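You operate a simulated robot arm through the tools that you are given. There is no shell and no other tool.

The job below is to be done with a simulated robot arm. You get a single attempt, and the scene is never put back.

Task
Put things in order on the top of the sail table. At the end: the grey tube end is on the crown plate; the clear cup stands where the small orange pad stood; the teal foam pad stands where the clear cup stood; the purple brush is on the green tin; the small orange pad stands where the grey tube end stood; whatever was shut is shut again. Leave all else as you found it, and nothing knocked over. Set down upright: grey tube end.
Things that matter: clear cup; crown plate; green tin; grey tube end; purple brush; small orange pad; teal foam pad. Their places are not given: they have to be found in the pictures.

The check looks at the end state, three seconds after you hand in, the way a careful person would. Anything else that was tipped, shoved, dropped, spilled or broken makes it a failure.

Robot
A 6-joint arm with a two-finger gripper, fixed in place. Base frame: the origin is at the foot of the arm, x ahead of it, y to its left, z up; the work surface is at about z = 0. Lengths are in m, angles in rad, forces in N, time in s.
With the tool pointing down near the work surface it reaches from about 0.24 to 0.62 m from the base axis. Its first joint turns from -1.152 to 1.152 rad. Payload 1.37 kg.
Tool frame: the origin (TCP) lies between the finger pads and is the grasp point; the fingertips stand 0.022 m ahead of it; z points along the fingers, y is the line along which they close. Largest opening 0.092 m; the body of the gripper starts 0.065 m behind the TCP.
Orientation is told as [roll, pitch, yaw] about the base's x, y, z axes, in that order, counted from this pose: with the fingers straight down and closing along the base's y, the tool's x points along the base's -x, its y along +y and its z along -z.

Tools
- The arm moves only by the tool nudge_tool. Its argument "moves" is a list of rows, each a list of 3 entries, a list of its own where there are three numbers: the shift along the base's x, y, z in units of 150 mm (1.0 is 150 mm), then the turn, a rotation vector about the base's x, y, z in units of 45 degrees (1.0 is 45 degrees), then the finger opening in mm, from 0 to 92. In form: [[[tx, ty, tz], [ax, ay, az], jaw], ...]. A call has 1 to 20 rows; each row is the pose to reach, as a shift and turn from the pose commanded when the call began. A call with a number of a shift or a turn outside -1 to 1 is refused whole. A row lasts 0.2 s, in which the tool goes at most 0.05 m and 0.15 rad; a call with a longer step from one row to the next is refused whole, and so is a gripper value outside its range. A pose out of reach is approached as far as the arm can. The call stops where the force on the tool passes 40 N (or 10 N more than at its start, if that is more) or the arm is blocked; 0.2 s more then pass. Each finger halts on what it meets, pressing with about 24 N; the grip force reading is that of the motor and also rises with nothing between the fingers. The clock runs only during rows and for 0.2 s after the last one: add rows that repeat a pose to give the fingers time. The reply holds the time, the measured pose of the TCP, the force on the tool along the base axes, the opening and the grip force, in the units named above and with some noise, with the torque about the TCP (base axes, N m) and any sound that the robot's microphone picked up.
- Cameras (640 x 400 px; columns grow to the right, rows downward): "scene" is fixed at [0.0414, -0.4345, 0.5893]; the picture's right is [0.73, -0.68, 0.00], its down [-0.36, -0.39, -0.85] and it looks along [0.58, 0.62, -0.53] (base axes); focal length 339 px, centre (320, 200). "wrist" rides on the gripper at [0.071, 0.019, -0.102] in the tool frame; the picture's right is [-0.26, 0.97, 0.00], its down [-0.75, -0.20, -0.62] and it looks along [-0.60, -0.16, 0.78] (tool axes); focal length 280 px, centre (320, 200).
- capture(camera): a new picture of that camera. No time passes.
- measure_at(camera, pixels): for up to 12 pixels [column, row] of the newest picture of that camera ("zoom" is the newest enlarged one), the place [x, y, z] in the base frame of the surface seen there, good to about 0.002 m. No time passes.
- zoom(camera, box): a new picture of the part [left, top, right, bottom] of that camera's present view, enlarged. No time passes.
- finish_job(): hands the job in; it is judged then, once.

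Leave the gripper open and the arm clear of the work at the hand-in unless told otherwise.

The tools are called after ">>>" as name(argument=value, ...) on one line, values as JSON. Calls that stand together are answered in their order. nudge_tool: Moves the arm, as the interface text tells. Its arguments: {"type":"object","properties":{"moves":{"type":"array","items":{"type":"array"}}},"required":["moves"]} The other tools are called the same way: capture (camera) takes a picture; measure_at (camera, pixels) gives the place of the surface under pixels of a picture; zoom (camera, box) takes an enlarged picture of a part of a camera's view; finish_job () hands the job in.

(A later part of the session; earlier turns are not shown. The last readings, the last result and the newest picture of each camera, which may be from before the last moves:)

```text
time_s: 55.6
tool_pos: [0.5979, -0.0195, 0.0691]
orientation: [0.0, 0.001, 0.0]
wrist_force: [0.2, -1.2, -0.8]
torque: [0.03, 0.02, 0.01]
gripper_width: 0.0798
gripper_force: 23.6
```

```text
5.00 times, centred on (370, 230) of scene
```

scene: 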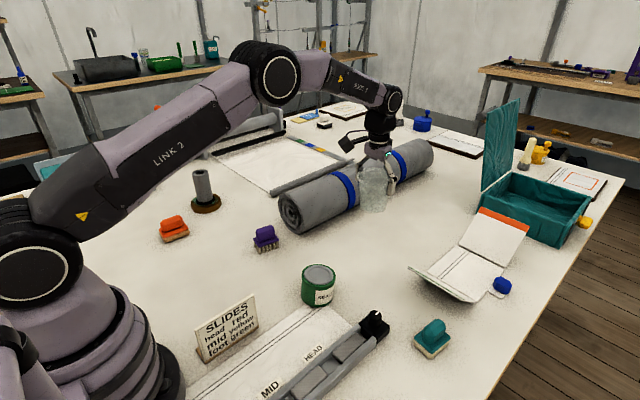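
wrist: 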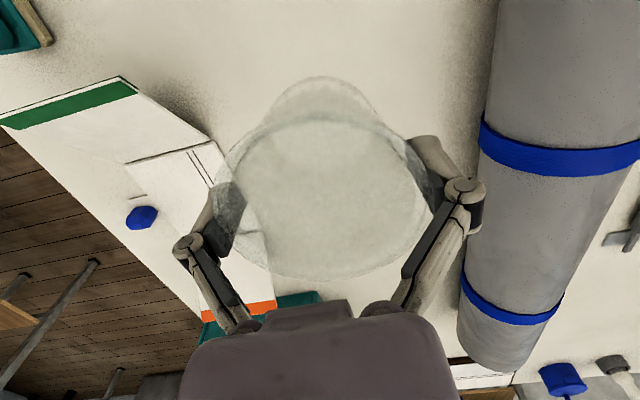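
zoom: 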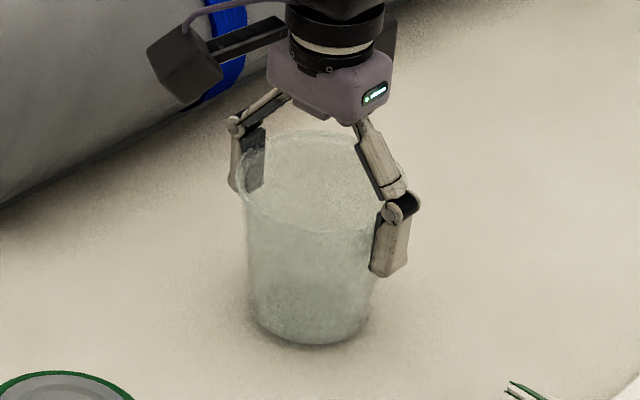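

>>> nudge_tool(moves=[[[0, 0, -0.015], [0, 0, 0], 74], [[0, 0, -0.03], [0, 0, 0], 74], [[0, 0, -0.03], [0, 0, 0], 74]])

>>> nudge_tool(moves=[[[0, 0, -0.008], [0, 0, 0], 74], [[0, 0, -0.013], [0, 0, 0], 74], [[0, 0, -0.013], [0, 0, 0], 74]])

```text
time_s: 56.4
tool_pos: [0.5979, -0.0196, 0.0639]
orientation: [-0.001, 0.002, 0.001]
wrist_force: [-0.3, -0.2, -1.0]
torque: [0.0, -0.02, -0.01]
gripper_width: 0.0796
gripper_force: 23.8
```

```text
time_s: 57.2
tool_pos: [0.5972, -0.0191, 0.0636]
orientation: [-0.001, 0.001, -0.001]
wrist_force: [-0.1, 0.1, -0.6]
torque: [-0.02, 0.01, 0.01]
gripper_width: 0.0798
gripper_force: 24.2
```

No contact yet. I'll continue in small steps.

>>> nudge_tool(moves=[[[0, 0, -0.007], [0, 0, 0], 74], [[0, 0, -0.013], [0, 0, 0], 74], [[0, 0, -0.013], [0, 0, 0], 74]])

>>> zoom(camera="scene", box=[330, 200, 410, 265])

```text
time_s: 58.0
tool_pos: [0.5975, -0.0196, 0.0629]
orientation: [0.0, -0.003, 0.0]
wrist_force: [0.4, 2.1, 8.6]
torque: [-0.04, -0.12, 0.08]
gripper_width: 0.0806
gripper_force: 23.8
```

```text
6.15 times, centred on (370, 232) of scene
```

zoom: 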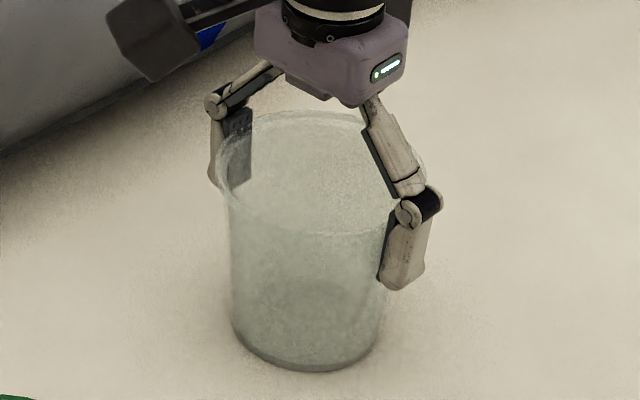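

Contact (8.6 N). I'll open slowly and rise straight up.

>>> nudge_tool(moves=[[[0, 0, 0], [0, 0, 0], 83], [[0, 0, 0], [0, 0, 0], 87], [[0, 0, 0], [0, 0, 0], 92], [[0, 0, 0], [0, 0, 0], 92], [[0, 0, 0.1], [0, 0, 0], 92], [[0, 0, 0.25], [0, 0, 0], 92], [[0, 0, 0.5], [0, 0, 0], 92], [[0, 0, 0.8], [0, 0, 0], 92], [[0, 0, 1], [0, 0, 0], 92], [[0, 0, 1], [0, 0, 0], 92]])

>>> capture(camera="scene")

>>> zoom(camera="scene", box=[320, 180, 420, 270])

>>> capture(camera="wrist")

```text
time_s: 60.2
tool_pos: [0.5988, -0.0207, 0.2126]
orientation: [0.001, -0.001, -0.002]
wrist_force: [-0.2, -0.2, -0.9]
torque: [0.02, 0.0, 0.0]
gripper_width: 0.092
gripper_force: 0.0
```

```text
taken
```

scene: 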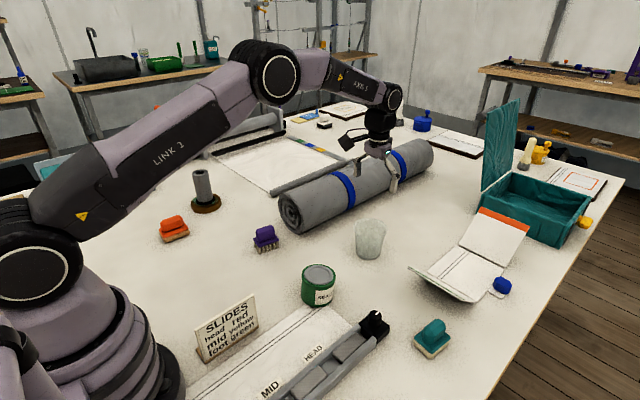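

```text
4.44 times, centred on (370, 225) of scene
```

zoom: 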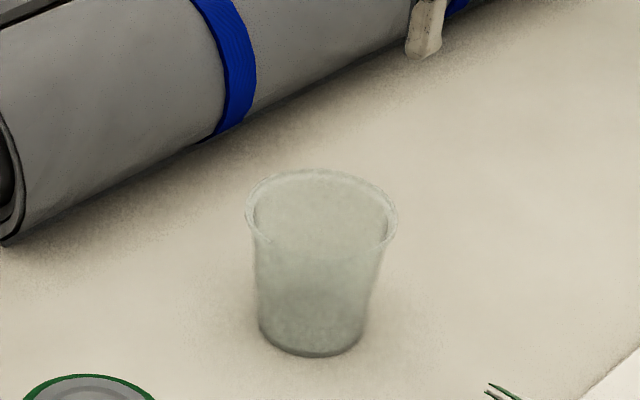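

```text
taken
```

wrist: 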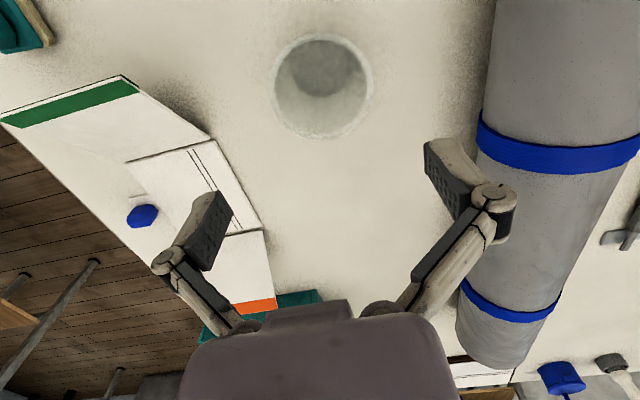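

The cup stands upright at the orange pad's old place. Next I'll move to the teal pad, with yaw about -0.1 and the fingers at 60 mm.

>>> measure_at(camera="wrist", pixels=[[322, 68], [322, 40], [322, 135], [300, 70]])

>>> nudge_tool(moves=[[[-0.1, -0.21, 0.1], [0, 0, -0.05], 80], [[-0.2, -0.42, 0.1], [0, 0, -0.1], 70], [[-0.3, -0.63, 0.1], [0, 0, -0.127], 60], [[-0.4, -0.867, 0.1], [0, 0, -0.127], 60], [[-0.4, -0.867, 0.1], [0, 0, -0.127], 60]])

>>> nudge_tool(moves=[[[-0.1, -0.21, 0], [0, 0, 0], 60], [[-0.2, -0.42, 0], [0, 0, 0], 60], [[-0.3, -0.63, 0], [0, 0, 0], 60], [[-0.4, -0.867, 0], [0, 0, 0], 60], [[-0.4, -0.867, 0], [0, 0, 0], 60]])

>>> capture(camera="wrist")

>>> zoom(camera="wrist", box=[270, 30, 370, 120])

```text
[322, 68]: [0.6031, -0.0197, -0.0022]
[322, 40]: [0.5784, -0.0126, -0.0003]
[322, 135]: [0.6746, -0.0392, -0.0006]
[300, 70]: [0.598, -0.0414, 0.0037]
```

```text
time_s: 61.4
tool_pos: [0.5399, -0.151, 0.2258]
orientation: [-0.001, -0.002, -0.1]
wrist_force: [-0.7, 0.7, 1.0]
torque: [0.01, 0.03, 0.03]
gripper_width: 0.0601
gripper_force: 0.1
```

```text
time_s: 62.6
tool_pos: [0.4785, -0.2802, 0.2258]
orientation: [-0.001, -0.001, -0.101]
wrist_force: [-0.4, 0.9, 0.0]
torque: [0.0, -0.01, 0.0]
gripper_width: 0.0601
gripper_force: 0.1
```

```text
taken
```

wrist: 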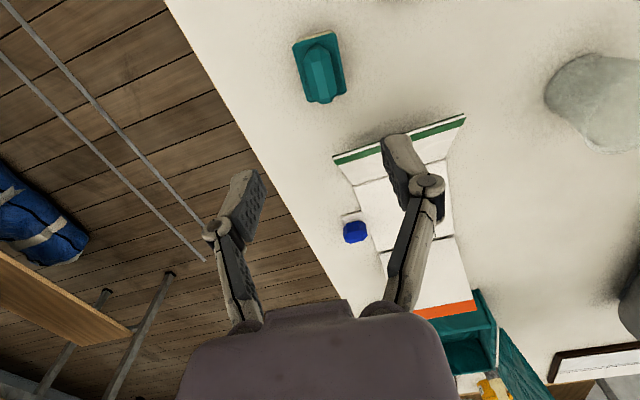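

```text
4.44 times, centred on (320, 75) of wrist
```

zoom: 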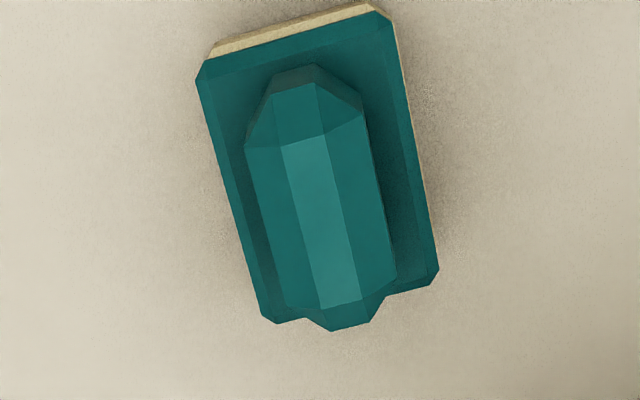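

Cup base centre ≈ (0.602, -0.020), good. Now I'll measure the teal pad's plate corners and handle.

>>> measure_at(camera="zoom", pixels=[[200, 85], [382, 22], [434, 280], [270, 318], [302, 142], [340, 298], [320, 220], [250, 150], [365, 125], [285, 290], [392, 275], [315, 190]])

```text
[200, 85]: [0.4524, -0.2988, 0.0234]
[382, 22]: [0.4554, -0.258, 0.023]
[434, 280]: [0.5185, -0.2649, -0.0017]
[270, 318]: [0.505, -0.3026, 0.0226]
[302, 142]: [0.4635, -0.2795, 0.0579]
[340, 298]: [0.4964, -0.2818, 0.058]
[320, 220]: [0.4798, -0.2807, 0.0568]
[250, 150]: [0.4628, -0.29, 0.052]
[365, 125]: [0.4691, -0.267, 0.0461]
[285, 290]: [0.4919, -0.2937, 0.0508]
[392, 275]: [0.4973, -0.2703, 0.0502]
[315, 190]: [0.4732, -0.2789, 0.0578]
```

Teal pad centre ≈ (0.480, -0.2805). I'll descend and grip its handle at z≈0.052.

>>> nudge_tool(moves=[[[0.01, 0, -0.3], [0, 0, 0.015], 60], [[0.01, 0, -0.6], [0, 0, 0.015], 60], [[0.01, 0, -0.9], [0, 0, 0.015], 60], [[0.01, 0, -0.9], [0, 0, 0.015], 60]])

>>> nudge_tool(moves=[[[0, 0, -0.15], [0, 0, 0], 60], [[0, 0, -0.257], [0, 0, 0], 60], [[0, 0, -0.257], [0, 0, 0], 60], [[0, 0, -0.257], [0, 0, 0], 45], [[0, 0, -0.257], [0, 0, 0], 30], [[0, 0, -0.257], [0, 0, 0], 15], [[0, 0, -0.257], [0, 0, 0], 15], [[0, 0, -0.257], [0, 0, 0], 15]])

>>> capture(camera="wrist")

>>> zoom(camera="scene", box=[370, 260, 500, 370])

```text
time_s: 63.6
tool_pos: [0.48, -0.2781, 0.0904]
orientation: [0.001, 0.0, -0.089]
wrist_force: [0.1, -0.5, 0.4]
torque: [0.01, 0.0, -0.05]
gripper_width: 0.0601
gripper_force: 0.0
```

```text
time_s: 65.4
tool_pos: [0.4795, -0.2803, 0.0527]
orientation: [0.0, 0.001, -0.088]
wrist_force: [-1.0, -0.4, 0.2]
torque: [-0.05, 0.0, -0.02]
gripper_width: 0.0245
gripper_force: 24.6
```

```text
taken
```

wrist: 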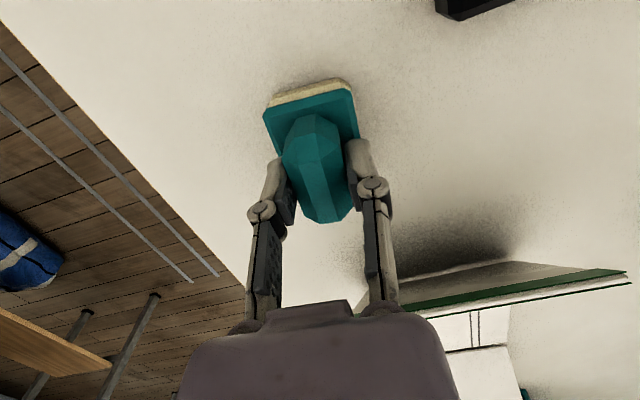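

```text
3.64 times, centred on (435, 315) of scene
```

zoom: 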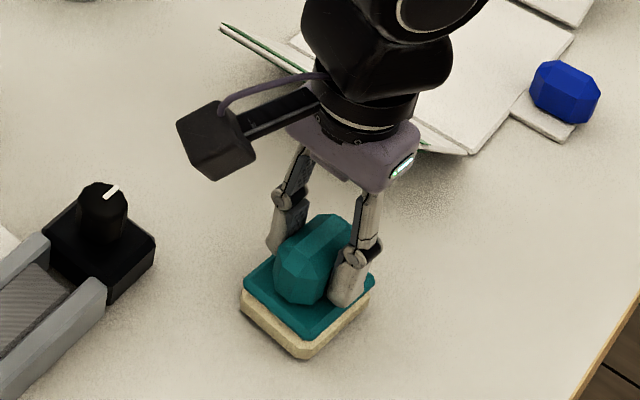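

Firm grip at 24.5 mm. I'll lift and carry the teal pad to the cup's old place (0.280, 0.239).

>>> nudge_tool(moves=[[[0, 0, 0.15], [0, 0, 0], 15], [[0, 0, 0.4], [0, 0, 0], 15], [[0, 0, 0.7], [0, 0, 0], 15], [[0, 0, 1], [0, 0, 0], 15], [[0, 0, 1], [0, 0, 0], 15]])

>>> nudge_tool(moves=[[[-0.083, 0.216, 0.1], [0, 0, 0], 15], [[-0.167, 0.432, 0.2], [0, 0, 0], 15], [[-0.25, 0.65, 0.2], [0, 0, 0], 15], [[-0.333, 0.865, 0.2], [0, 0, 0], 15], [[-0.333, 0.865, 0.2], [0, 0, 0], 15]])

>>> nudge_tool(moves=[[[-0.083, 0.216, 0], [0, 0, 0], 15], [[-0.167, 0.432, 0], [0, 0, 0], 15], [[-0.25, 0.65, 0], [0, 0, 0], 15], [[-0.333, 0.865, 0], [0, 0, 0], 15], [[-0.333, 0.865, 0], [0, 0, 0], 15]])

>>> nudge_tool(moves=[[[-0.083, 0.216, 0], [0, 0, 0], 15], [[-0.167, 0.432, 0], [0, 0, 0], 15], [[-0.25, 0.65, 0], [0, 0, 0], 15], [[-0.333, 0.865, 0], [0, 0, 0], 15], [[-0.333, 0.865, 0], [0, 0, 0], 15]])

>>> nudge_tool(moves=[[[-0.083, 0.216, 0], [0, 0, 0], 15], [[-0.167, 0.432, 0], [0, 0, 0], 15], [[-0.25, 0.65, 0], [0, 0, 0], 15], [[-0.333, 0.865, 0], [0, 0, 0], 15], [[-0.333, 0.865, 0], [0, 0, 0], 15]])

>>> capture(camera="scene")

```text
time_s: 66.6
tool_pos: [0.4808, -0.2823, 0.2038]
orientation: [0.001, -0.001, -0.085]
wrist_force: [0.5, -0.6, -1.0]
torque: [0.0, 0.03, 0.0]
gripper_width: 0.024
gripper_force: 23.8
```

```text
time_s: 67.8
tool_pos: [0.43, -0.1494, 0.2347]
orientation: [0.001, 0.0, -0.09]
wrist_force: [-0.1, 0.7, -0.7]
torque: [-0.02, -0.04, -0.01]
gripper_width: 0.0242
gripper_force: 24.2
```

```text
time_s: 69.0
tool_pos: [0.3808, -0.0198, 0.232]
orientation: [0.001, 0.001, -0.089]
wrist_force: [0.6, 0.6, -0.3]
torque: [-0.01, 0.0, 0.02]
gripper_width: 0.0244
gripper_force: 24.3
```

```text
time_s: 70.2
tool_pos: [0.3283, 0.1087, 0.2333]
orientation: [0.001, 0.0, -0.088]
wrist_force: [0.7, 0.2, -1.2]
torque: [-0.04, 0.0, -0.02]
gripper_width: 0.0244
gripper_force: 24.1
```

```text
time_s: 71.4
tool_pos: [0.2784, 0.2397, 0.2347]
orientation: [0.0, -0.001, -0.087]
wrist_force: [-0.4, 0.7, -0.7]
torque: [-0.03, 0.0, 0.02]
gripper_width: 0.0242
gripper_force: 23.9
```

```text
taken
```

scene: 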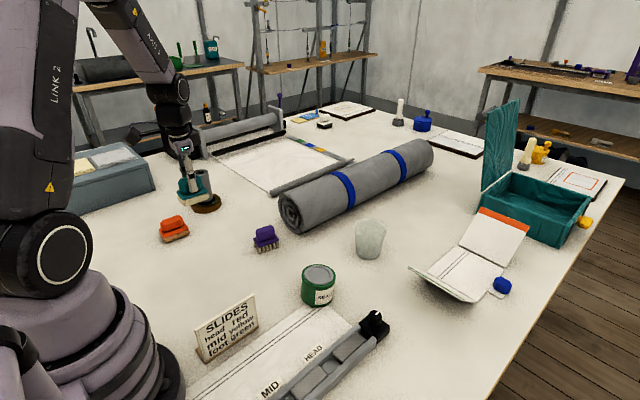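

The teal pad is above the cup's old place and clear of the tube behind it. I'll lower it.

>>> nudge_tool(moves=[[[0.005, -0.002, -0.25], [0, 0, 0], 15], [[0.005, -0.002, -0.5], [0, 0, 0], 15], [[0.005, -0.002, -0.75], [0, 0, 0], 15], [[0.005, -0.002, -1], [0, 0, 0], 15], [[0.005, -0.002, -1], [0, 0, 0], 15]])

>>> nudge_tool(moves=[[[0, 0, -0.1], [0, 0, 0], 15], [[0, 0, -0.17], [0, 0, 0], 15], [[0, 0, -0.19], [0, 0, 0], 15], [[0, 0, -0.19], [0, 0, 0], 15]])

>>> zoom(camera="scene", box=[140, 170, 280, 280])

```text
time_s: 72.6
tool_pos: [0.2787, 0.2404, 0.0814]
orientation: [0.001, 0.0, -0.087]
wrist_force: [0.8, -0.2, -1.0]
torque: [-0.02, 0.0, 0.01]
gripper_width: 0.024
gripper_force: 23.9
```

```text
time_s: 73.6
tool_pos: [0.2807, 0.2401, 0.0549]
orientation: [0.0, 0.0, -0.087]
wrist_force: [-0.3, 0.8, -0.4]
torque: [-0.01, 0.02, 0.0]
gripper_width: 0.0243
gripper_force: 23.8
```

```text
3.64 times, centred on (210, 225) of scene
```

zoom: 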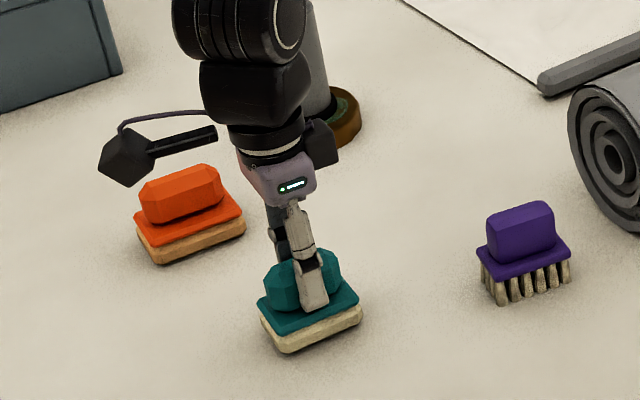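

>>> nudge_tool(moves=[[[0, 0, -0.01], [0, 0, 0], 15], [[0, 0, -0.016], [0, 0, 0], 15], [[0, 0, -0.016], [0, 0, 0], 15]])

>>> nudge_tool(moves=[[[0, 0, -0.005], [0, 0, 0], 15], [[0, 0, -0.008], [0, 0, 0], 15], [[0, 0, -0.008], [0, 0, 0], 15]])

```text
time_s: 74.4
tool_pos: [0.2804, 0.2386, 0.0528]
orientation: [0.0, 0.0, -0.088]
wrist_force: [0.0, -0.2, -0.4]
torque: [-0.01, -0.08, 0.0]
gripper_width: 0.0241
gripper_force: 24.1
```

```text
time_s: 75.2
tool_pos: [0.2798, 0.2389, 0.0524]
orientation: [0.001, -0.002, -0.088]
wrist_force: [-2.4, -0.5, 19.2]
torque: [-0.04, 0.07, 0.04]
gripper_width: 0.0241
gripper_force: 23.8
```

Contact (19 N). I'll release and rise.

>>> nudge_tool(moves=[[[0, 0, 0.008], [0, 0, 0], 20], [[0, 0, 0.008], [0, 0, 0], 35], [[0, 0, 0.008], [0, 0, 0], 50], [[0, 0, 0.008], [0, 0, 0], 60], [[0, 0, 0.2], [0, 0, 0], 60], [[0, 0, 0.5], [0, 0, 0], 60], [[0, 0, 0.8], [0, 0, 0], 60], [[0, 0, 1], [0, 0, 0], 60], [[0, 0, 1], [0, 0, 0], 60]])

>>> capture(camera="scene")

>>> zoom(camera="scene", box=[140, 170, 280, 280])

>>> capture(camera="wrist")

```text
time_s: 77.2
tool_pos: [0.2816, 0.2372, 0.1994]
orientation: [0.002, 0.0, -0.085]
wrist_force: [-0.4, -1.5, 0.5]
torque: [-0.02, -0.01, -0.02]
gripper_width: 0.0599
gripper_force: 0.0
```

```text
taken
```

scene: 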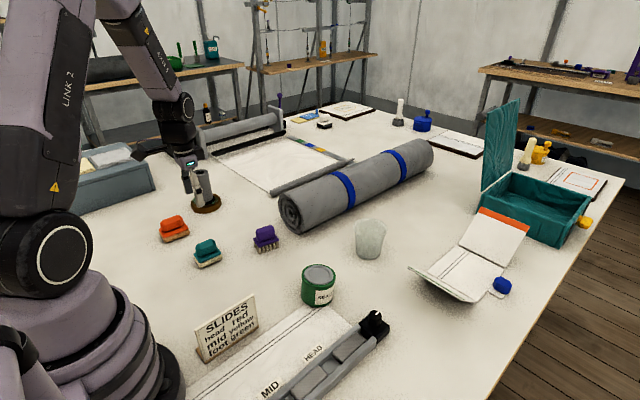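

```text
3.64 times, centred on (210, 225) of scene
```

zoom: 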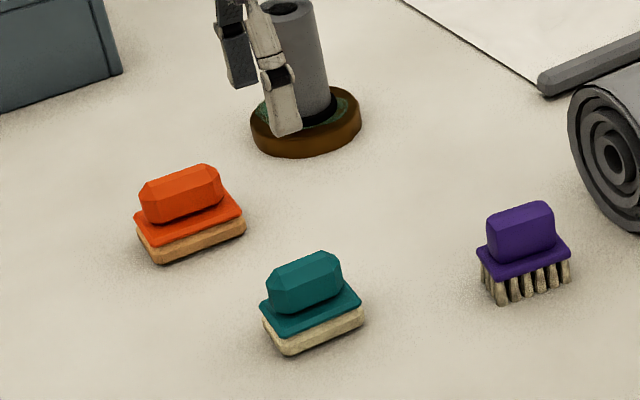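

```text
taken
```

wrist: 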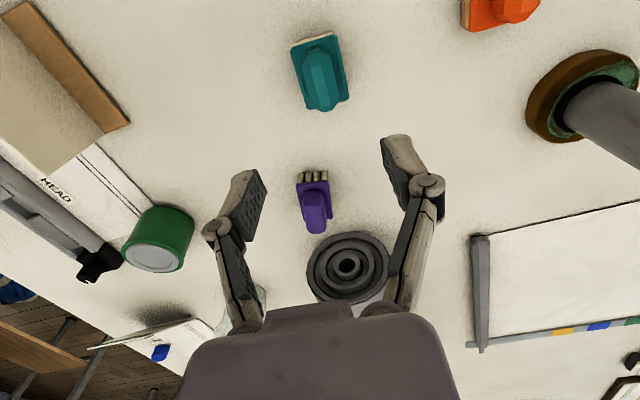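

Teal pad placed. Next I'll move above the purple brush and measure it from above.

>>> nudge_tool(moves=[[[0.3, -0.12, 0.1], [0, 0, -0.05], 60], [[0.6, -0.26, 0.1], [0, 0, -0.1], 60], [[0.9, -0.4, 0.1], [0, 0, -0.13], 60], [[0.91, -0.42, 0.1], [0, 0, -0.13], 60], [[0.91, -0.42, 0.1], [0, 0, -0.13], 60]])

>>> capture(camera="wrist")

>>> zoom(camera="wrist", box=[260, 20, 380, 140])

```text
refused: row 1 steps farther than a row can; nothing moved
```

```text
taken
```

wrist: 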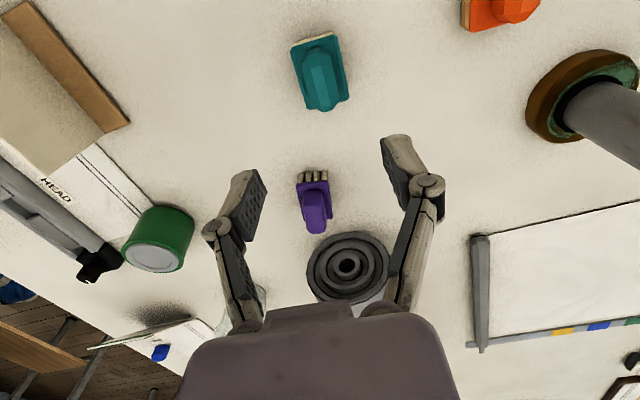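

```text
3.33 times, centred on (320, 80) of wrist
```

zoom: 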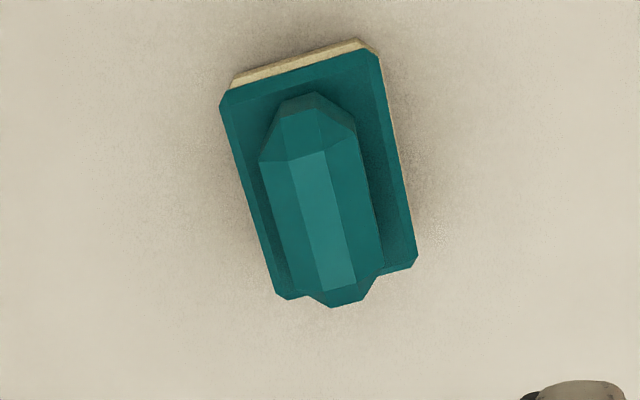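

The move was refused because the first step was slightly too long. I'll repeat with smaller steps.

>>> nudge_tool(moves=[[[0.2, -0.1, 0.1], [0, 0, -0.05], 60], [[0.45, -0.2, 0.1], [0, 0, -0.1], 60], [[0.7, -0.3, 0.1], [0, 0, -0.13], 60], [[0.91, -0.42, 0.1], [0, 0, -0.13], 60], [[0.91, -0.42, 0.1], [0, 0, -0.13], 60]])

>>> capture(camera="wrist")

>>> zoom(camera="wrist", box=[260, 20, 380, 140])

```text
time_s: 78.4
tool_pos: [0.4182, 0.1743, 0.2149]
orientation: [0.001, 0.0, -0.19]
wrist_force: [-0.2, -0.4, 1.1]
torque: [-0.02, -0.01, 0.01]
gripper_width: 0.06
gripper_force: 0.0
```

```text
taken
```

wrist: 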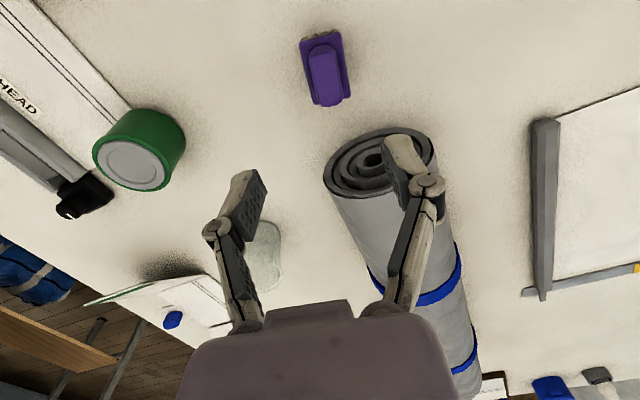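

```text
3.33 times, centred on (320, 80) of wrist
```

zoom: 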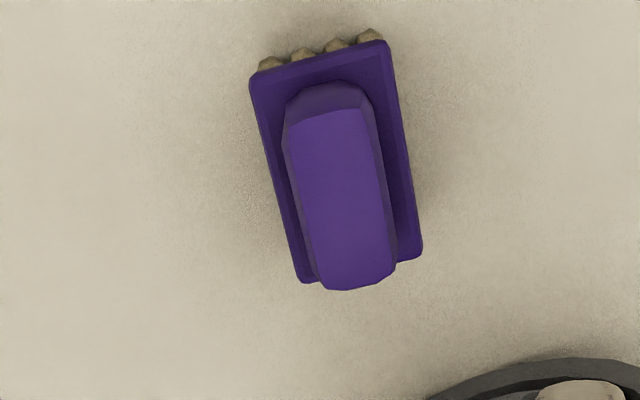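

>>> measure_at(camera="zoom", pixels=[[256, 82], [382, 46], [416, 255], [305, 275], [330, 115], [355, 280], [290, 130], [372, 120], [320, 270], [390, 260], [342, 200], [500, 380]])

>>> measure_at(camera="wrist", pixels=[[110, 150], [172, 148], [140, 115], [135, 185], [135, 160], [165, 165], [340, 160], [400, 135], [370, 165]])

```text
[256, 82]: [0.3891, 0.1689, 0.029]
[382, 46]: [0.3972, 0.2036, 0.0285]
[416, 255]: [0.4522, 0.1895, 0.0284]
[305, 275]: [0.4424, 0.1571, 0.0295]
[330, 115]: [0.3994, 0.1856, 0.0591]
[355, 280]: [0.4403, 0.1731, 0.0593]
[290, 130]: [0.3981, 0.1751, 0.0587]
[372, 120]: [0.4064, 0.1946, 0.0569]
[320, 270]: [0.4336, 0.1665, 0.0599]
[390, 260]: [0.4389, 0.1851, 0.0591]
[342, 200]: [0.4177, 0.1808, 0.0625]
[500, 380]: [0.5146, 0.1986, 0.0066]
```

```text
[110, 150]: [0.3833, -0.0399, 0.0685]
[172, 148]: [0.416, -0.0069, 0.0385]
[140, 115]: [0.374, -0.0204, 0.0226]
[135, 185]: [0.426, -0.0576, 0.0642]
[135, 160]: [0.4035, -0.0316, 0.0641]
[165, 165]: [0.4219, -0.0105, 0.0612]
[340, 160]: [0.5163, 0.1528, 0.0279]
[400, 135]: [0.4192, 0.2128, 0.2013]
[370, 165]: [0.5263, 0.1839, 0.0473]
```

Brush centre ≈ (0.420, 0.180), yaw ≈ -0.24, plate top z≈0.030. I'll align and descend.

>>> nudge_tool(moves=[[[0.012, 0.036, -0.2], [0, 0, -0.06], 60], [[0.012, 0.036, -0.5], [0, 0, -0.06], 60], [[0.012, 0.036, -0.75], [0, 0, -0.06], 60], [[0.012, 0.036, -0.75], [0, 0, -0.06], 60]])

>>> capture(camera="wrist")

>>> zoom(camera="scene", box=[210, 180, 330, 270])

```text
time_s: 79.4
tool_pos: [0.4194, 0.1773, 0.1024]
orientation: [0.0, 0.001, -0.237]
wrist_force: [0.0, 0.0, 0.0]
torque: [-0.01, -0.02, 0.0]
gripper_width: 0.06
gripper_force: 0.1
```

```text
taken
```

wrist: 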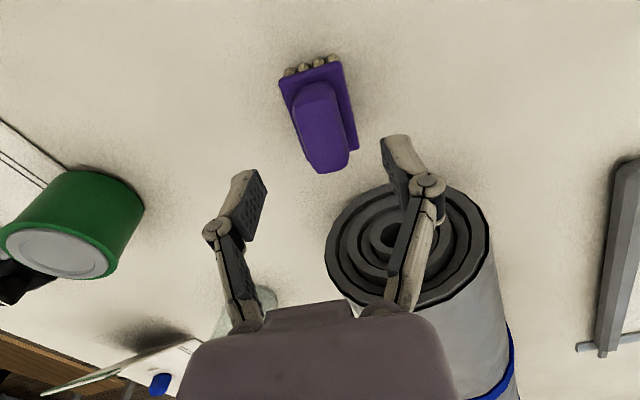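

```text
4.44 times, centred on (270, 225) of scene
```

zoom: 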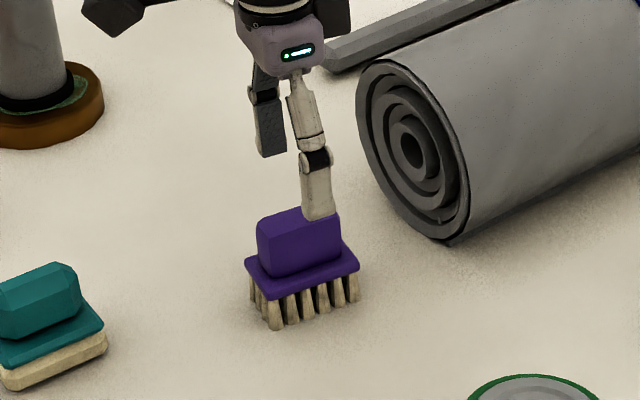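

Well aligned. I'll descend to z≈0.057 and grip.

>>> nudge_tool(moves=[[[0, 0.007, -0.15], [0, 0, 0], 60], [[0, 0.007, -0.3], [0, 0, 0], 60], [[0, 0.007, -0.3], [0, 0, 0], 60], [[0, 0.007, -0.3], [0, 0, 0], 45], [[0, 0.007, -0.3], [0, 0, 0], 30], [[0, 0.007, -0.3], [0, 0, 0], 13], [[0, 0.007, -0.3], [0, 0, 0], 13], [[0, 0.007, -0.3], [0, 0, 0], 13]])

>>> capture(camera="wrist")

>>> zoom(camera="scene", box=[210, 180, 330, 270])

```text
time_s: 81.2
tool_pos: [0.4187, 0.181, 0.059]
orientation: [-0.001, 0.0, -0.237]
wrist_force: [-0.5, 0.3, 0.0]
torque: [0.01, 0.01, 0.0]
gripper_width: 0.0242
gripper_force: 24.2
```

```text
taken
```

wrist: 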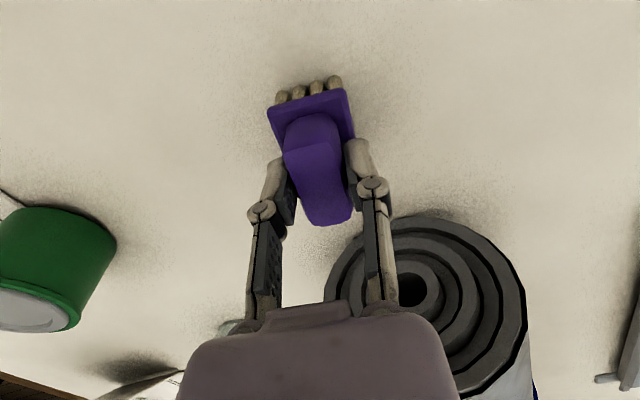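

```text
4.44 times, centred on (270, 225) of scene
```

zoom: 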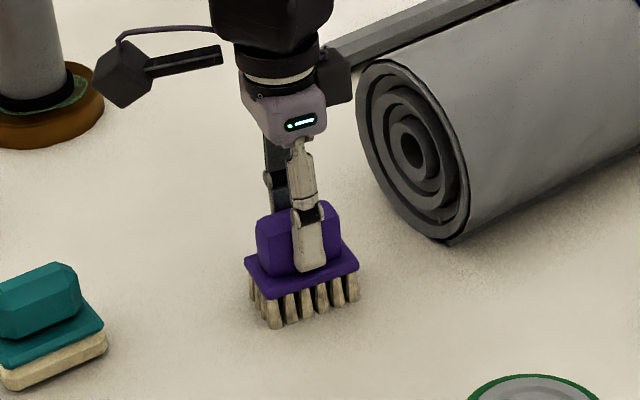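

Gripped at 24 mm. I'll lift, and re-measure the tin's lid in the scene view.

>>> nudge_tool(moves=[[[0, 0, 0.15], [0, 0, 0], 13], [[0, 0, 0.4], [0, 0, 0], 13], [[0, 0, 0.7], [0, 0, 0], 13], [[0, 0, 0.95], [0, 0, 0], 13], [[0, 0, 0.95], [0, 0, 0], 13]])

>>> zoom(camera="scene", box=[295, 255, 345, 310])

>>> measure_at(camera="zoom", pixels=[[188, 140], [435, 150], [310, 58], [300, 215], [200, 110], [400, 200], [395, 95], [215, 180], [310, 135], [235, 130], [400, 140], [310, 195]])

```text
time_s: 82.4
tool_pos: [0.419, 0.1824, 0.2022]
orientation: [-0.002, 0.0, -0.237]
wrist_force: [0.5, 0.3, 0.4]
torque: [-0.02, -0.03, 0.03]
gripper_width: 0.0242
gripper_force: 24.3
```

```text
7.27 times, centred on (320, 282) of scene
```

zoom: 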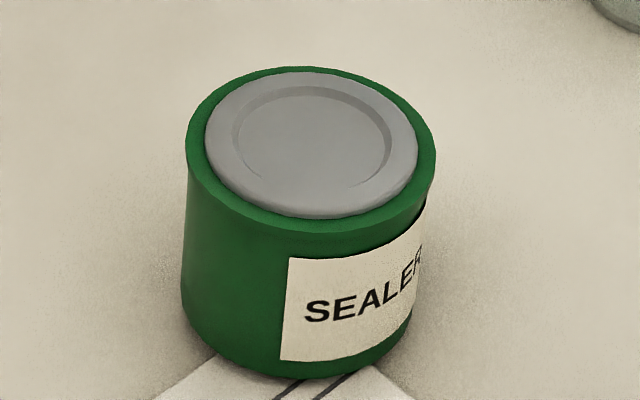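

```text
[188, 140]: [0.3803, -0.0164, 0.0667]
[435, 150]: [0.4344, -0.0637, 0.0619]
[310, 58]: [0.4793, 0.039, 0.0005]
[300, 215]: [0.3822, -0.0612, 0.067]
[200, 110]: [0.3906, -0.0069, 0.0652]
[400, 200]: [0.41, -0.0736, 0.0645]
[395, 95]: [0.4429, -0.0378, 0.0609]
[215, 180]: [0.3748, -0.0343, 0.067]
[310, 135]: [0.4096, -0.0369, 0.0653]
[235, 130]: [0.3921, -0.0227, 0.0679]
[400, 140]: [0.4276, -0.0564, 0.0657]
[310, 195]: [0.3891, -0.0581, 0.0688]
```

Tin lid centre ≈ (0.4065, -0.039), ring top z≈0.069. I'll carry the brush over at height.

>>> nudge_tool(moves=[[[-0.01, -0.18, 0], [0, 0, 0], 13], [[-0.02, -0.37, 0], [0, 0, 0], 13], [[-0.03, -0.55, 0], [0, 0, 0], 13], [[-0.042, -0.737, 0], [0, 0, 0], 13], [[-0.042, -0.737, 0], [0, 0, 0], 13]])

>>> nudge_tool(moves=[[[-0.01, -0.18, 0], [0, 0, 0], 13], [[-0.02, -0.37, 0], [0, 0, 0], 13], [[-0.03, -0.55, 0], [0, 0, 0], 13], [[-0.038, -0.73, 0], [0, 0, 0], 13], [[-0.038, -0.73, -0.15], [0, 0, 0], 13], [[-0.038, -0.73, -0.3], [0, 0, 0], 13], [[-0.038, -0.73, -0.3], [0, 0, 0], 13]])

>>> capture(camera="wrist")

>>> zoom(camera="scene", box=[265, 210, 385, 320])

```text
time_s: 83.6
tool_pos: [0.4123, 0.0701, 0.2011]
orientation: [-0.001, 0.001, -0.237]
wrist_force: [0.2, -0.5, -0.6]
torque: [0.0, -0.02, -0.01]
gripper_width: 0.0243
gripper_force: 23.8
```

```text
time_s: 85.2
tool_pos: [0.4061, -0.0372, 0.1554]
orientation: [0.0, 0.0, -0.237]
wrist_force: [0.4, -0.5, -1.2]
torque: [-0.01, 0.05, 0.02]
gripper_width: 0.0243
gripper_force: 24.1
```

```text
taken
```

wrist: 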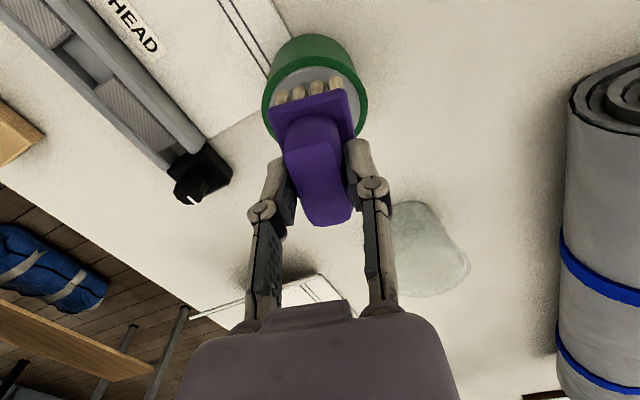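

```text
3.64 times, centred on (325, 265) of scene
```

zoom: 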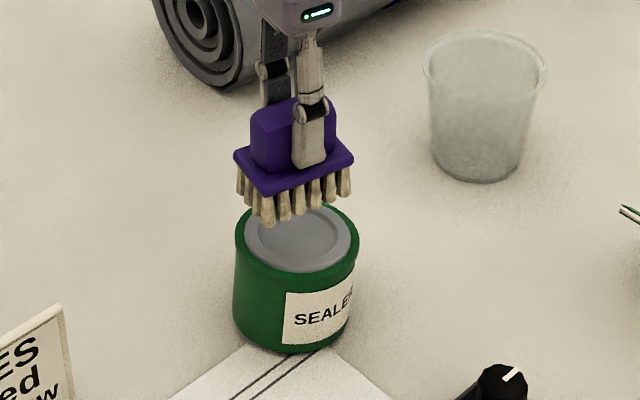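

The brush hangs right over the lid. I'll lower it in small steps.

>>> nudge_tool(moves=[[[0, -0.008, -0.07], [0, 0, 0], 13], [[0, -0.008, -0.13], [0, 0, 0], 13], [[0, -0.008, -0.15], [0, 0, 0], 13], [[0, -0.008, -0.15], [0, 0, 0], 13]])

>>> zoom(camera="scene", box=[275, 220, 365, 310])

>>> capture(camera="wrist")

```text
time_s: 86.2
tool_pos: [0.4069, -0.038, 0.1333]
orientation: [0.001, 0.0, -0.236]
wrist_force: [-0.1, -0.2, -0.2]
torque: [0.04, -0.02, 0.0]
gripper_width: 0.0242
gripper_force: 24.2
```

```text
4.44 times, centred on (320, 265) of scene
```

zoom: 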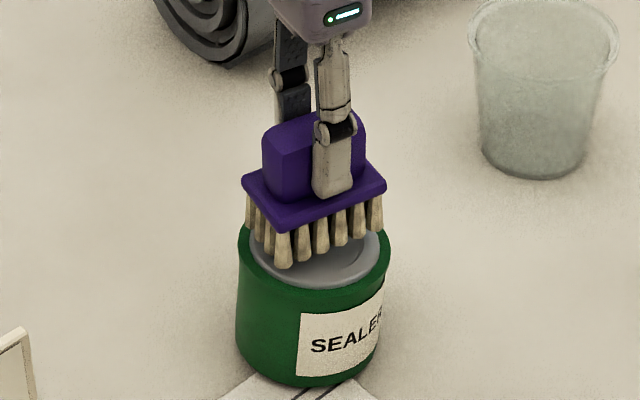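

```text
taken
```

wrist: 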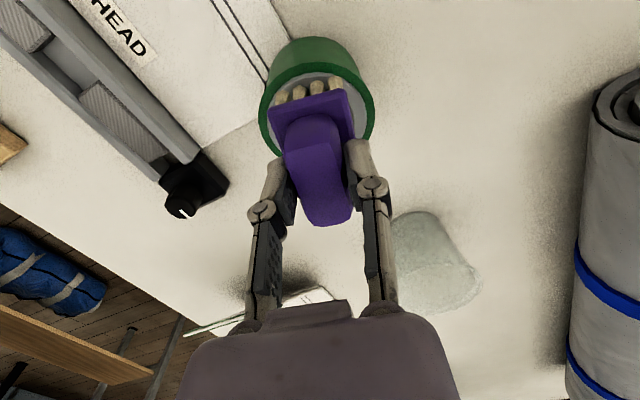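

Centred well. I'll lower the last few millimetres until contact.

>>> nudge_tool(moves=[[[0, 0, -0.012], [0, 0, 0], 13], [[0, 0, -0.024], [0, 0, 0], 13], [[0, 0, -0.024], [0, 0, 0], 13]])

>>> nudge_tool(moves=[[[0, 0, -0.006], [0, 0, 0], 13], [[0, 0, -0.01], [0, 0, 0], 13], [[0, 0, -0.01], [0, 0, 0], 13]])

```text
time_s: 87.0
tool_pos: [0.4063, -0.0395, 0.13]
orientation: [0.0, -0.001, -0.238]
wrist_force: [0.1, 1.0, -0.4]
torque: [-0.01, -0.01, 0.0]
gripper_width: 0.0239
gripper_force: 24.0
```

```text
time_s: 87.8
tool_pos: [0.4052, -0.0386, 0.1289]
orientation: [0.001, 0.0, -0.24]
wrist_force: [0.8, -0.1, -0.7]
torque: [0.02, -0.01, 0.0]
gripper_width: 0.0242
gripper_force: 23.8
```

>>> nudge_tool(moves=[[[0, 0, -0.006], [0, 0, 0], 13], [[0, 0, -0.01], [0, 0, 0], 13], [[0, 0, -0.01], [0, 0, 0], 13]])

>>> zoom(camera="scene", box=[275, 220, 365, 310])

```text
time_s: 88.6
tool_pos: [0.4068, -0.0392, 0.1268]
orientation: [0.002, 0.0, -0.236]
wrist_force: [-0.4, -0.4, 0.4]
torque: [-0.01, 0.04, 0.01]
gripper_width: 0.0239
gripper_force: 24.2
```

```text
4.44 times, centred on (320, 265) of scene
```

zoom: 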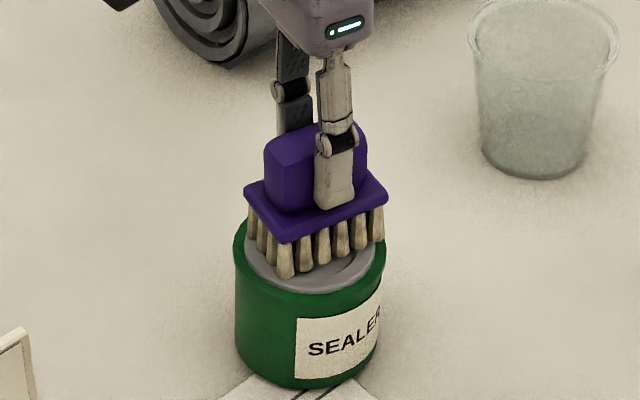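

Almost touching. One more millimetre or so.

>>> nudge_tool(moves=[[[0, 0, -0.004], [0, 0, 0], 13], [[0, 0, -0.008], [0, 0, 0], 13], [[0, 0, -0.008], [0, 0, 0], 13]])

```text
time_s: 89.4
tool_pos: [0.4062, -0.0388, 0.1263]
orientation: [0.0, 0.0, -0.237]
wrist_force: [0.1, -0.5, -0.4]
torque: [0.03, 0.02, 0.02]
gripper_width: 0.0239
gripper_force: 23.7
```

>>> nudge_tool(moves=[[[0, 0, -0.004], [0, 0, 0], 13], [[0, 0, -0.008], [0, 0, 0], 13], [[0, 0, -0.008], [0, 0, 0], 13]])

```text
time_s: 90.2
tool_pos: [0.407, -0.0389, 0.1252]
orientation: [0.0, -0.002, -0.237]
wrist_force: [-3.0, 1.2, 17.4]
torque: [0.12, 0.43, -0.04]
gripper_width: 0.024
gripper_force: 24.1
```

Contact (17 N). I'll ease off slightly, open, and rise.

>>> nudge_tool(moves=[[[0, 0, 0.005], [0, 0, 0], 18], [[0, 0, 0.005], [0, 0, 0], 26], [[0, 0, 0.005], [0, 0, 0], 35], [[0, 0, 0.005], [0, 0, 0], 50], [[0, 0, 0.005], [0, 0, 0], 60], [[0, 0, 0.1], [0, 0, 0], 60], [[0, 0, 0.3], [0, 0, 0], 60], [[0, 0, 0.6], [0, 0, 0], 60], [[0, 0, 0.9], [0, 0, 0], 60], [[0, 0, 0.9], [0, 0, 0], 60]])

>>> capture(camera="scene")

>>> zoom(camera="scene", box=[275, 220, 365, 310])

>>> capture(camera="wrist")

```text
time_s: 92.4
tool_pos: [0.4059, -0.0387, 0.2614]
orientation: [0.002, 0.001, -0.236]
wrist_force: [-0.6, 0.1, -0.2]
torque: [-0.01, 0.0, 0.01]
gripper_width: 0.06
gripper_force: 0.1
```

```text
taken
```

scene: 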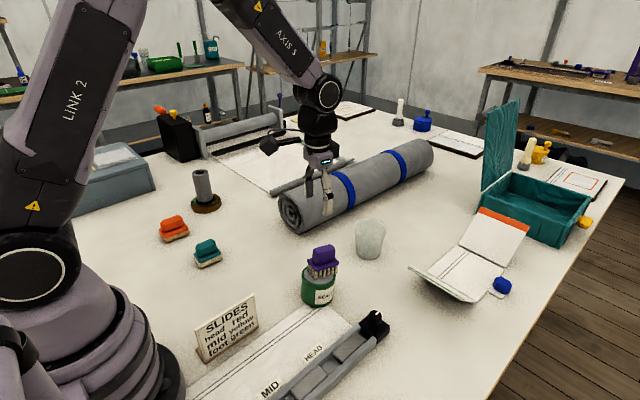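

```text
4.44 times, centred on (320, 265) of scene
```

zoom: 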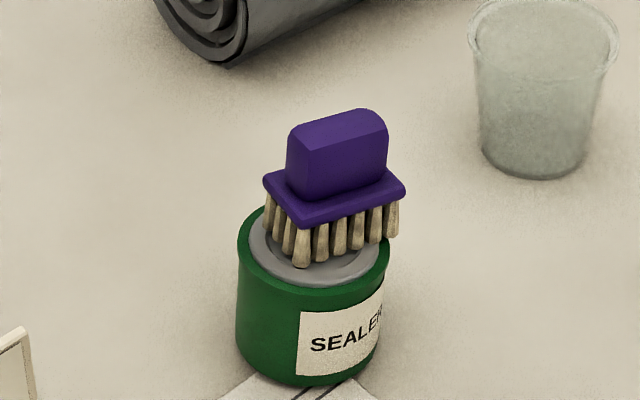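

```text
taken
```

wrist: 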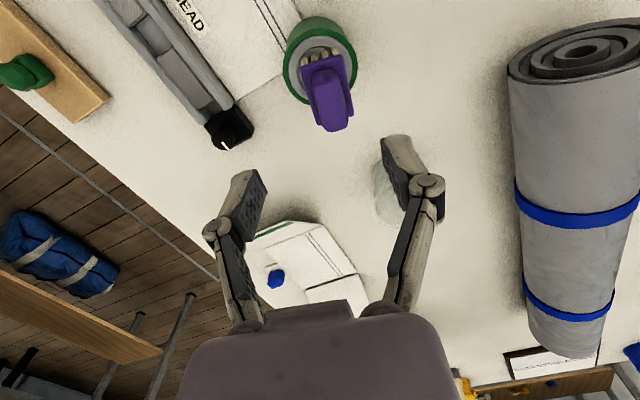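

On release the brush slid toward the far side of the lid. It still stands, but I'll measure how far off centre it is and whether it tilts.

>>> zoom(camera="wrist", box=[270, 5, 370, 145])

>>> measure_at(camera="wrist", pixels=[[301, 68], [341, 57], [352, 112], [318, 118], [320, 72], [335, 125], [328, 100], [287, 62], [354, 60], [316, 25], [316, 48]])

>>> zoom(camera="scene", box=[290, 235, 350, 300])

>>> measure_at(camera="zoom", pixels=[[225, 100], [275, 155], [460, 100], [260, 75], [420, 40], [340, 60], [280, 215], [440, 165], [230, 150], [300, 110]])

```text
2.86 times, centred on (320, 75) of wrist
```

zoom: 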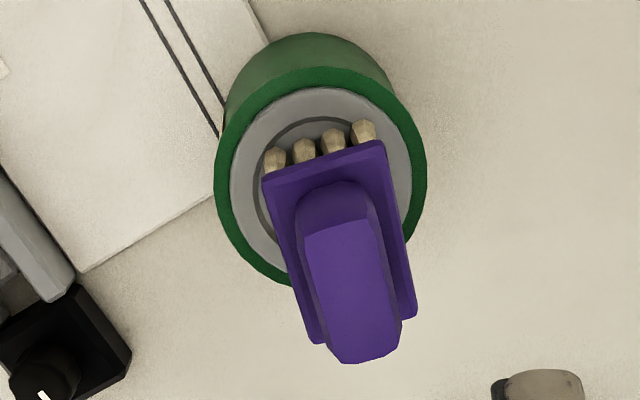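

```text
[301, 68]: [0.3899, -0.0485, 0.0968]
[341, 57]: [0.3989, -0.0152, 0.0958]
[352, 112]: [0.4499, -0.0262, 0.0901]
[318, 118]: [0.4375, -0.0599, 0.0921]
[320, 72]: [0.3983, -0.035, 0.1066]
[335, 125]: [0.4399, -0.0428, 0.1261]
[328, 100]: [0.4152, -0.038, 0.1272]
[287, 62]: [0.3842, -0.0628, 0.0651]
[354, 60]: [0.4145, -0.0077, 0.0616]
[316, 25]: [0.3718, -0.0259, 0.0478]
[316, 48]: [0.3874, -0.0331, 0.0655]
```

```text
6.15 times, centred on (320, 268) of scene
```

zoom: 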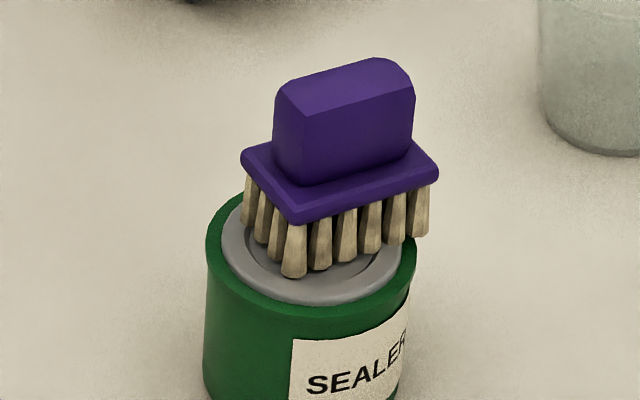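

```text
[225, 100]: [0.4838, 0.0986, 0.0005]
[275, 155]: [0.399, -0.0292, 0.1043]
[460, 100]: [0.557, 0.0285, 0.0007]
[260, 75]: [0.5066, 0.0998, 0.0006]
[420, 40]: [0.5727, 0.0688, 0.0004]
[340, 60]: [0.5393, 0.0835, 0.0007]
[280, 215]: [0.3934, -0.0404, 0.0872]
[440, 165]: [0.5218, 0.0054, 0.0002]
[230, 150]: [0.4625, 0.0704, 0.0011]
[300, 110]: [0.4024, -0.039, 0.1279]
```

The brush is stable but about 13–15 mm off centre toward +x, with its far bristles over the rim. The tin leans slightly because its near edge stands on the paper. I'll re-grip the handle gently, keeping its lean, and move it back to the lid's centre. First I'll descend over it and check alignment.

>>> nudge_tool(moves=[[[0.087, 0.006, -0.15], [0, 0, 0], 60], [[0.087, 0.006, -0.4], [0, 0, 0], 60], [[0.087, 0.006, -0.6], [0, 0, 0], 60], [[0.087, 0.006, -0.6], [0, 0, 0], 60]])

>>> capture(camera="wrist")

>>> zoom(camera="wrist", box=[220, 30, 420, 230])

>>> measure_at(camera="wrist", pixels=[[290, 100], [335, 88], [300, 120], [330, 110], [320, 130], [305, 150], [345, 140], [330, 160]])

```text
time_s: 93.4
tool_pos: [0.4191, -0.0408, 0.17]
orientation: [-0.001, 0.0, -0.237]
wrist_force: [0.2, -0.5, 0.0]
torque: [0.0, 0.0, 0.0]
gripper_width: 0.0598
gripper_force: 0.0
```

```text
taken
```

wrist: 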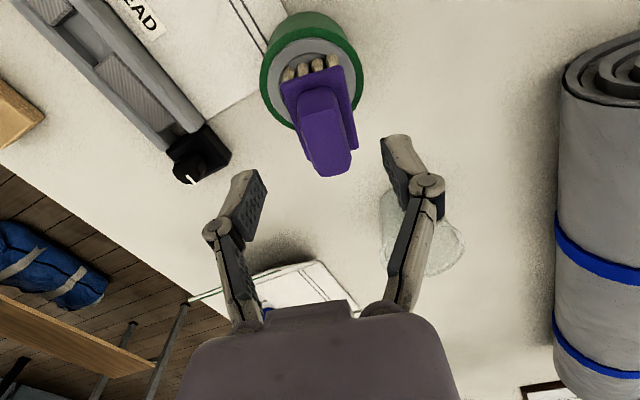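

```text
2.00 times, centred on (320, 130) of wrist
```

zoom: 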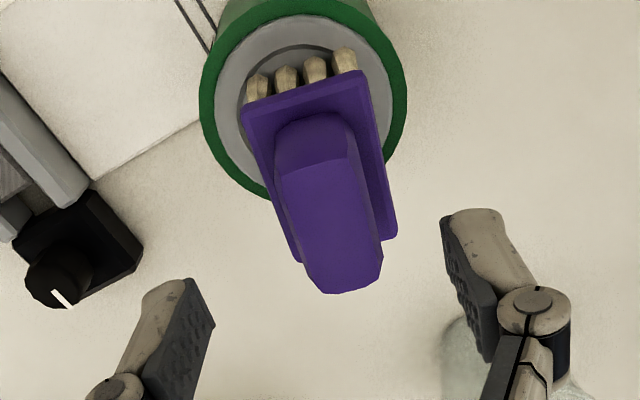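

```text
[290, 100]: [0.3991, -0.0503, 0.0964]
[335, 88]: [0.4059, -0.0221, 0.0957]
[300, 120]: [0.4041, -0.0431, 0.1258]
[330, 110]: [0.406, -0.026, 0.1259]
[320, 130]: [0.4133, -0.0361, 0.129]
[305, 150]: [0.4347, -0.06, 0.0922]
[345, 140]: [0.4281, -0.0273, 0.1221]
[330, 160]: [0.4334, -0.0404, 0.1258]
```

The handle is about 2 mm to +y of the tool. I'll correct, descend to z≈0.124, and close slowly.

>>> nudge_tool(moves=[[[0, 0.015, -0.15], [0, 0, 0], 60], [[0, 0.015, -0.3], [0, 0, 0], 60], [[0, 0.015, -0.3], [0, 0, 0], 50], [[0, 0.015, -0.3], [0, 0, 0], 40], [[0, 0.015, -0.3], [0, 0, 0], 32], [[0, 0.015, -0.3], [0, 0, 0], 27], [[0, 0.015, -0.3], [0, 0, 0], 22], [[0, 0.015, -0.3], [0, 0, 0], 16], [[0, 0.015, -0.3], [0, 0, 0], 16]])

>>> zoom(camera="scene", box=[275, 220, 365, 310])

>>> capture(camera="wrist")

```text
time_s: 95.4
tool_pos: [0.4211, -0.0365, 0.1256]
orientation: [-0.001, 0.0, -0.237]
wrist_force: [-0.5, -0.8, 1.1]
torque: [-0.06, 0.07, 0.0]
gripper_width: 0.0243
gripper_force: 24.3
```

```text
4.44 times, centred on (320, 265) of scene
```

zoom: 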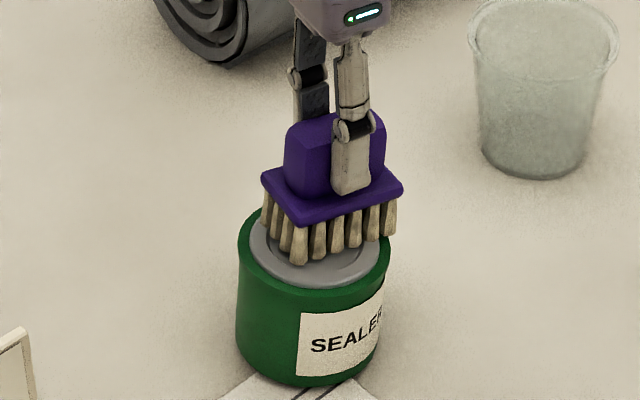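

```text
taken
```

wrist: 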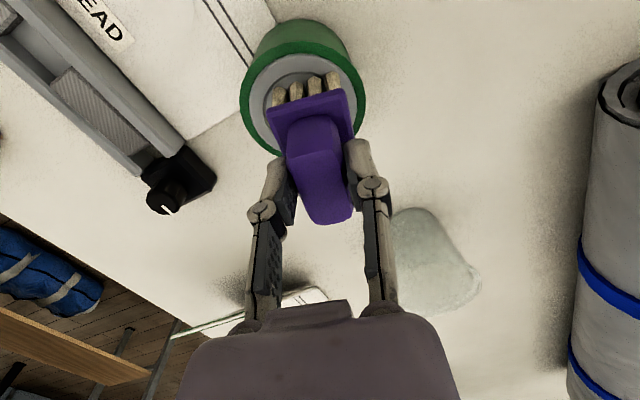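

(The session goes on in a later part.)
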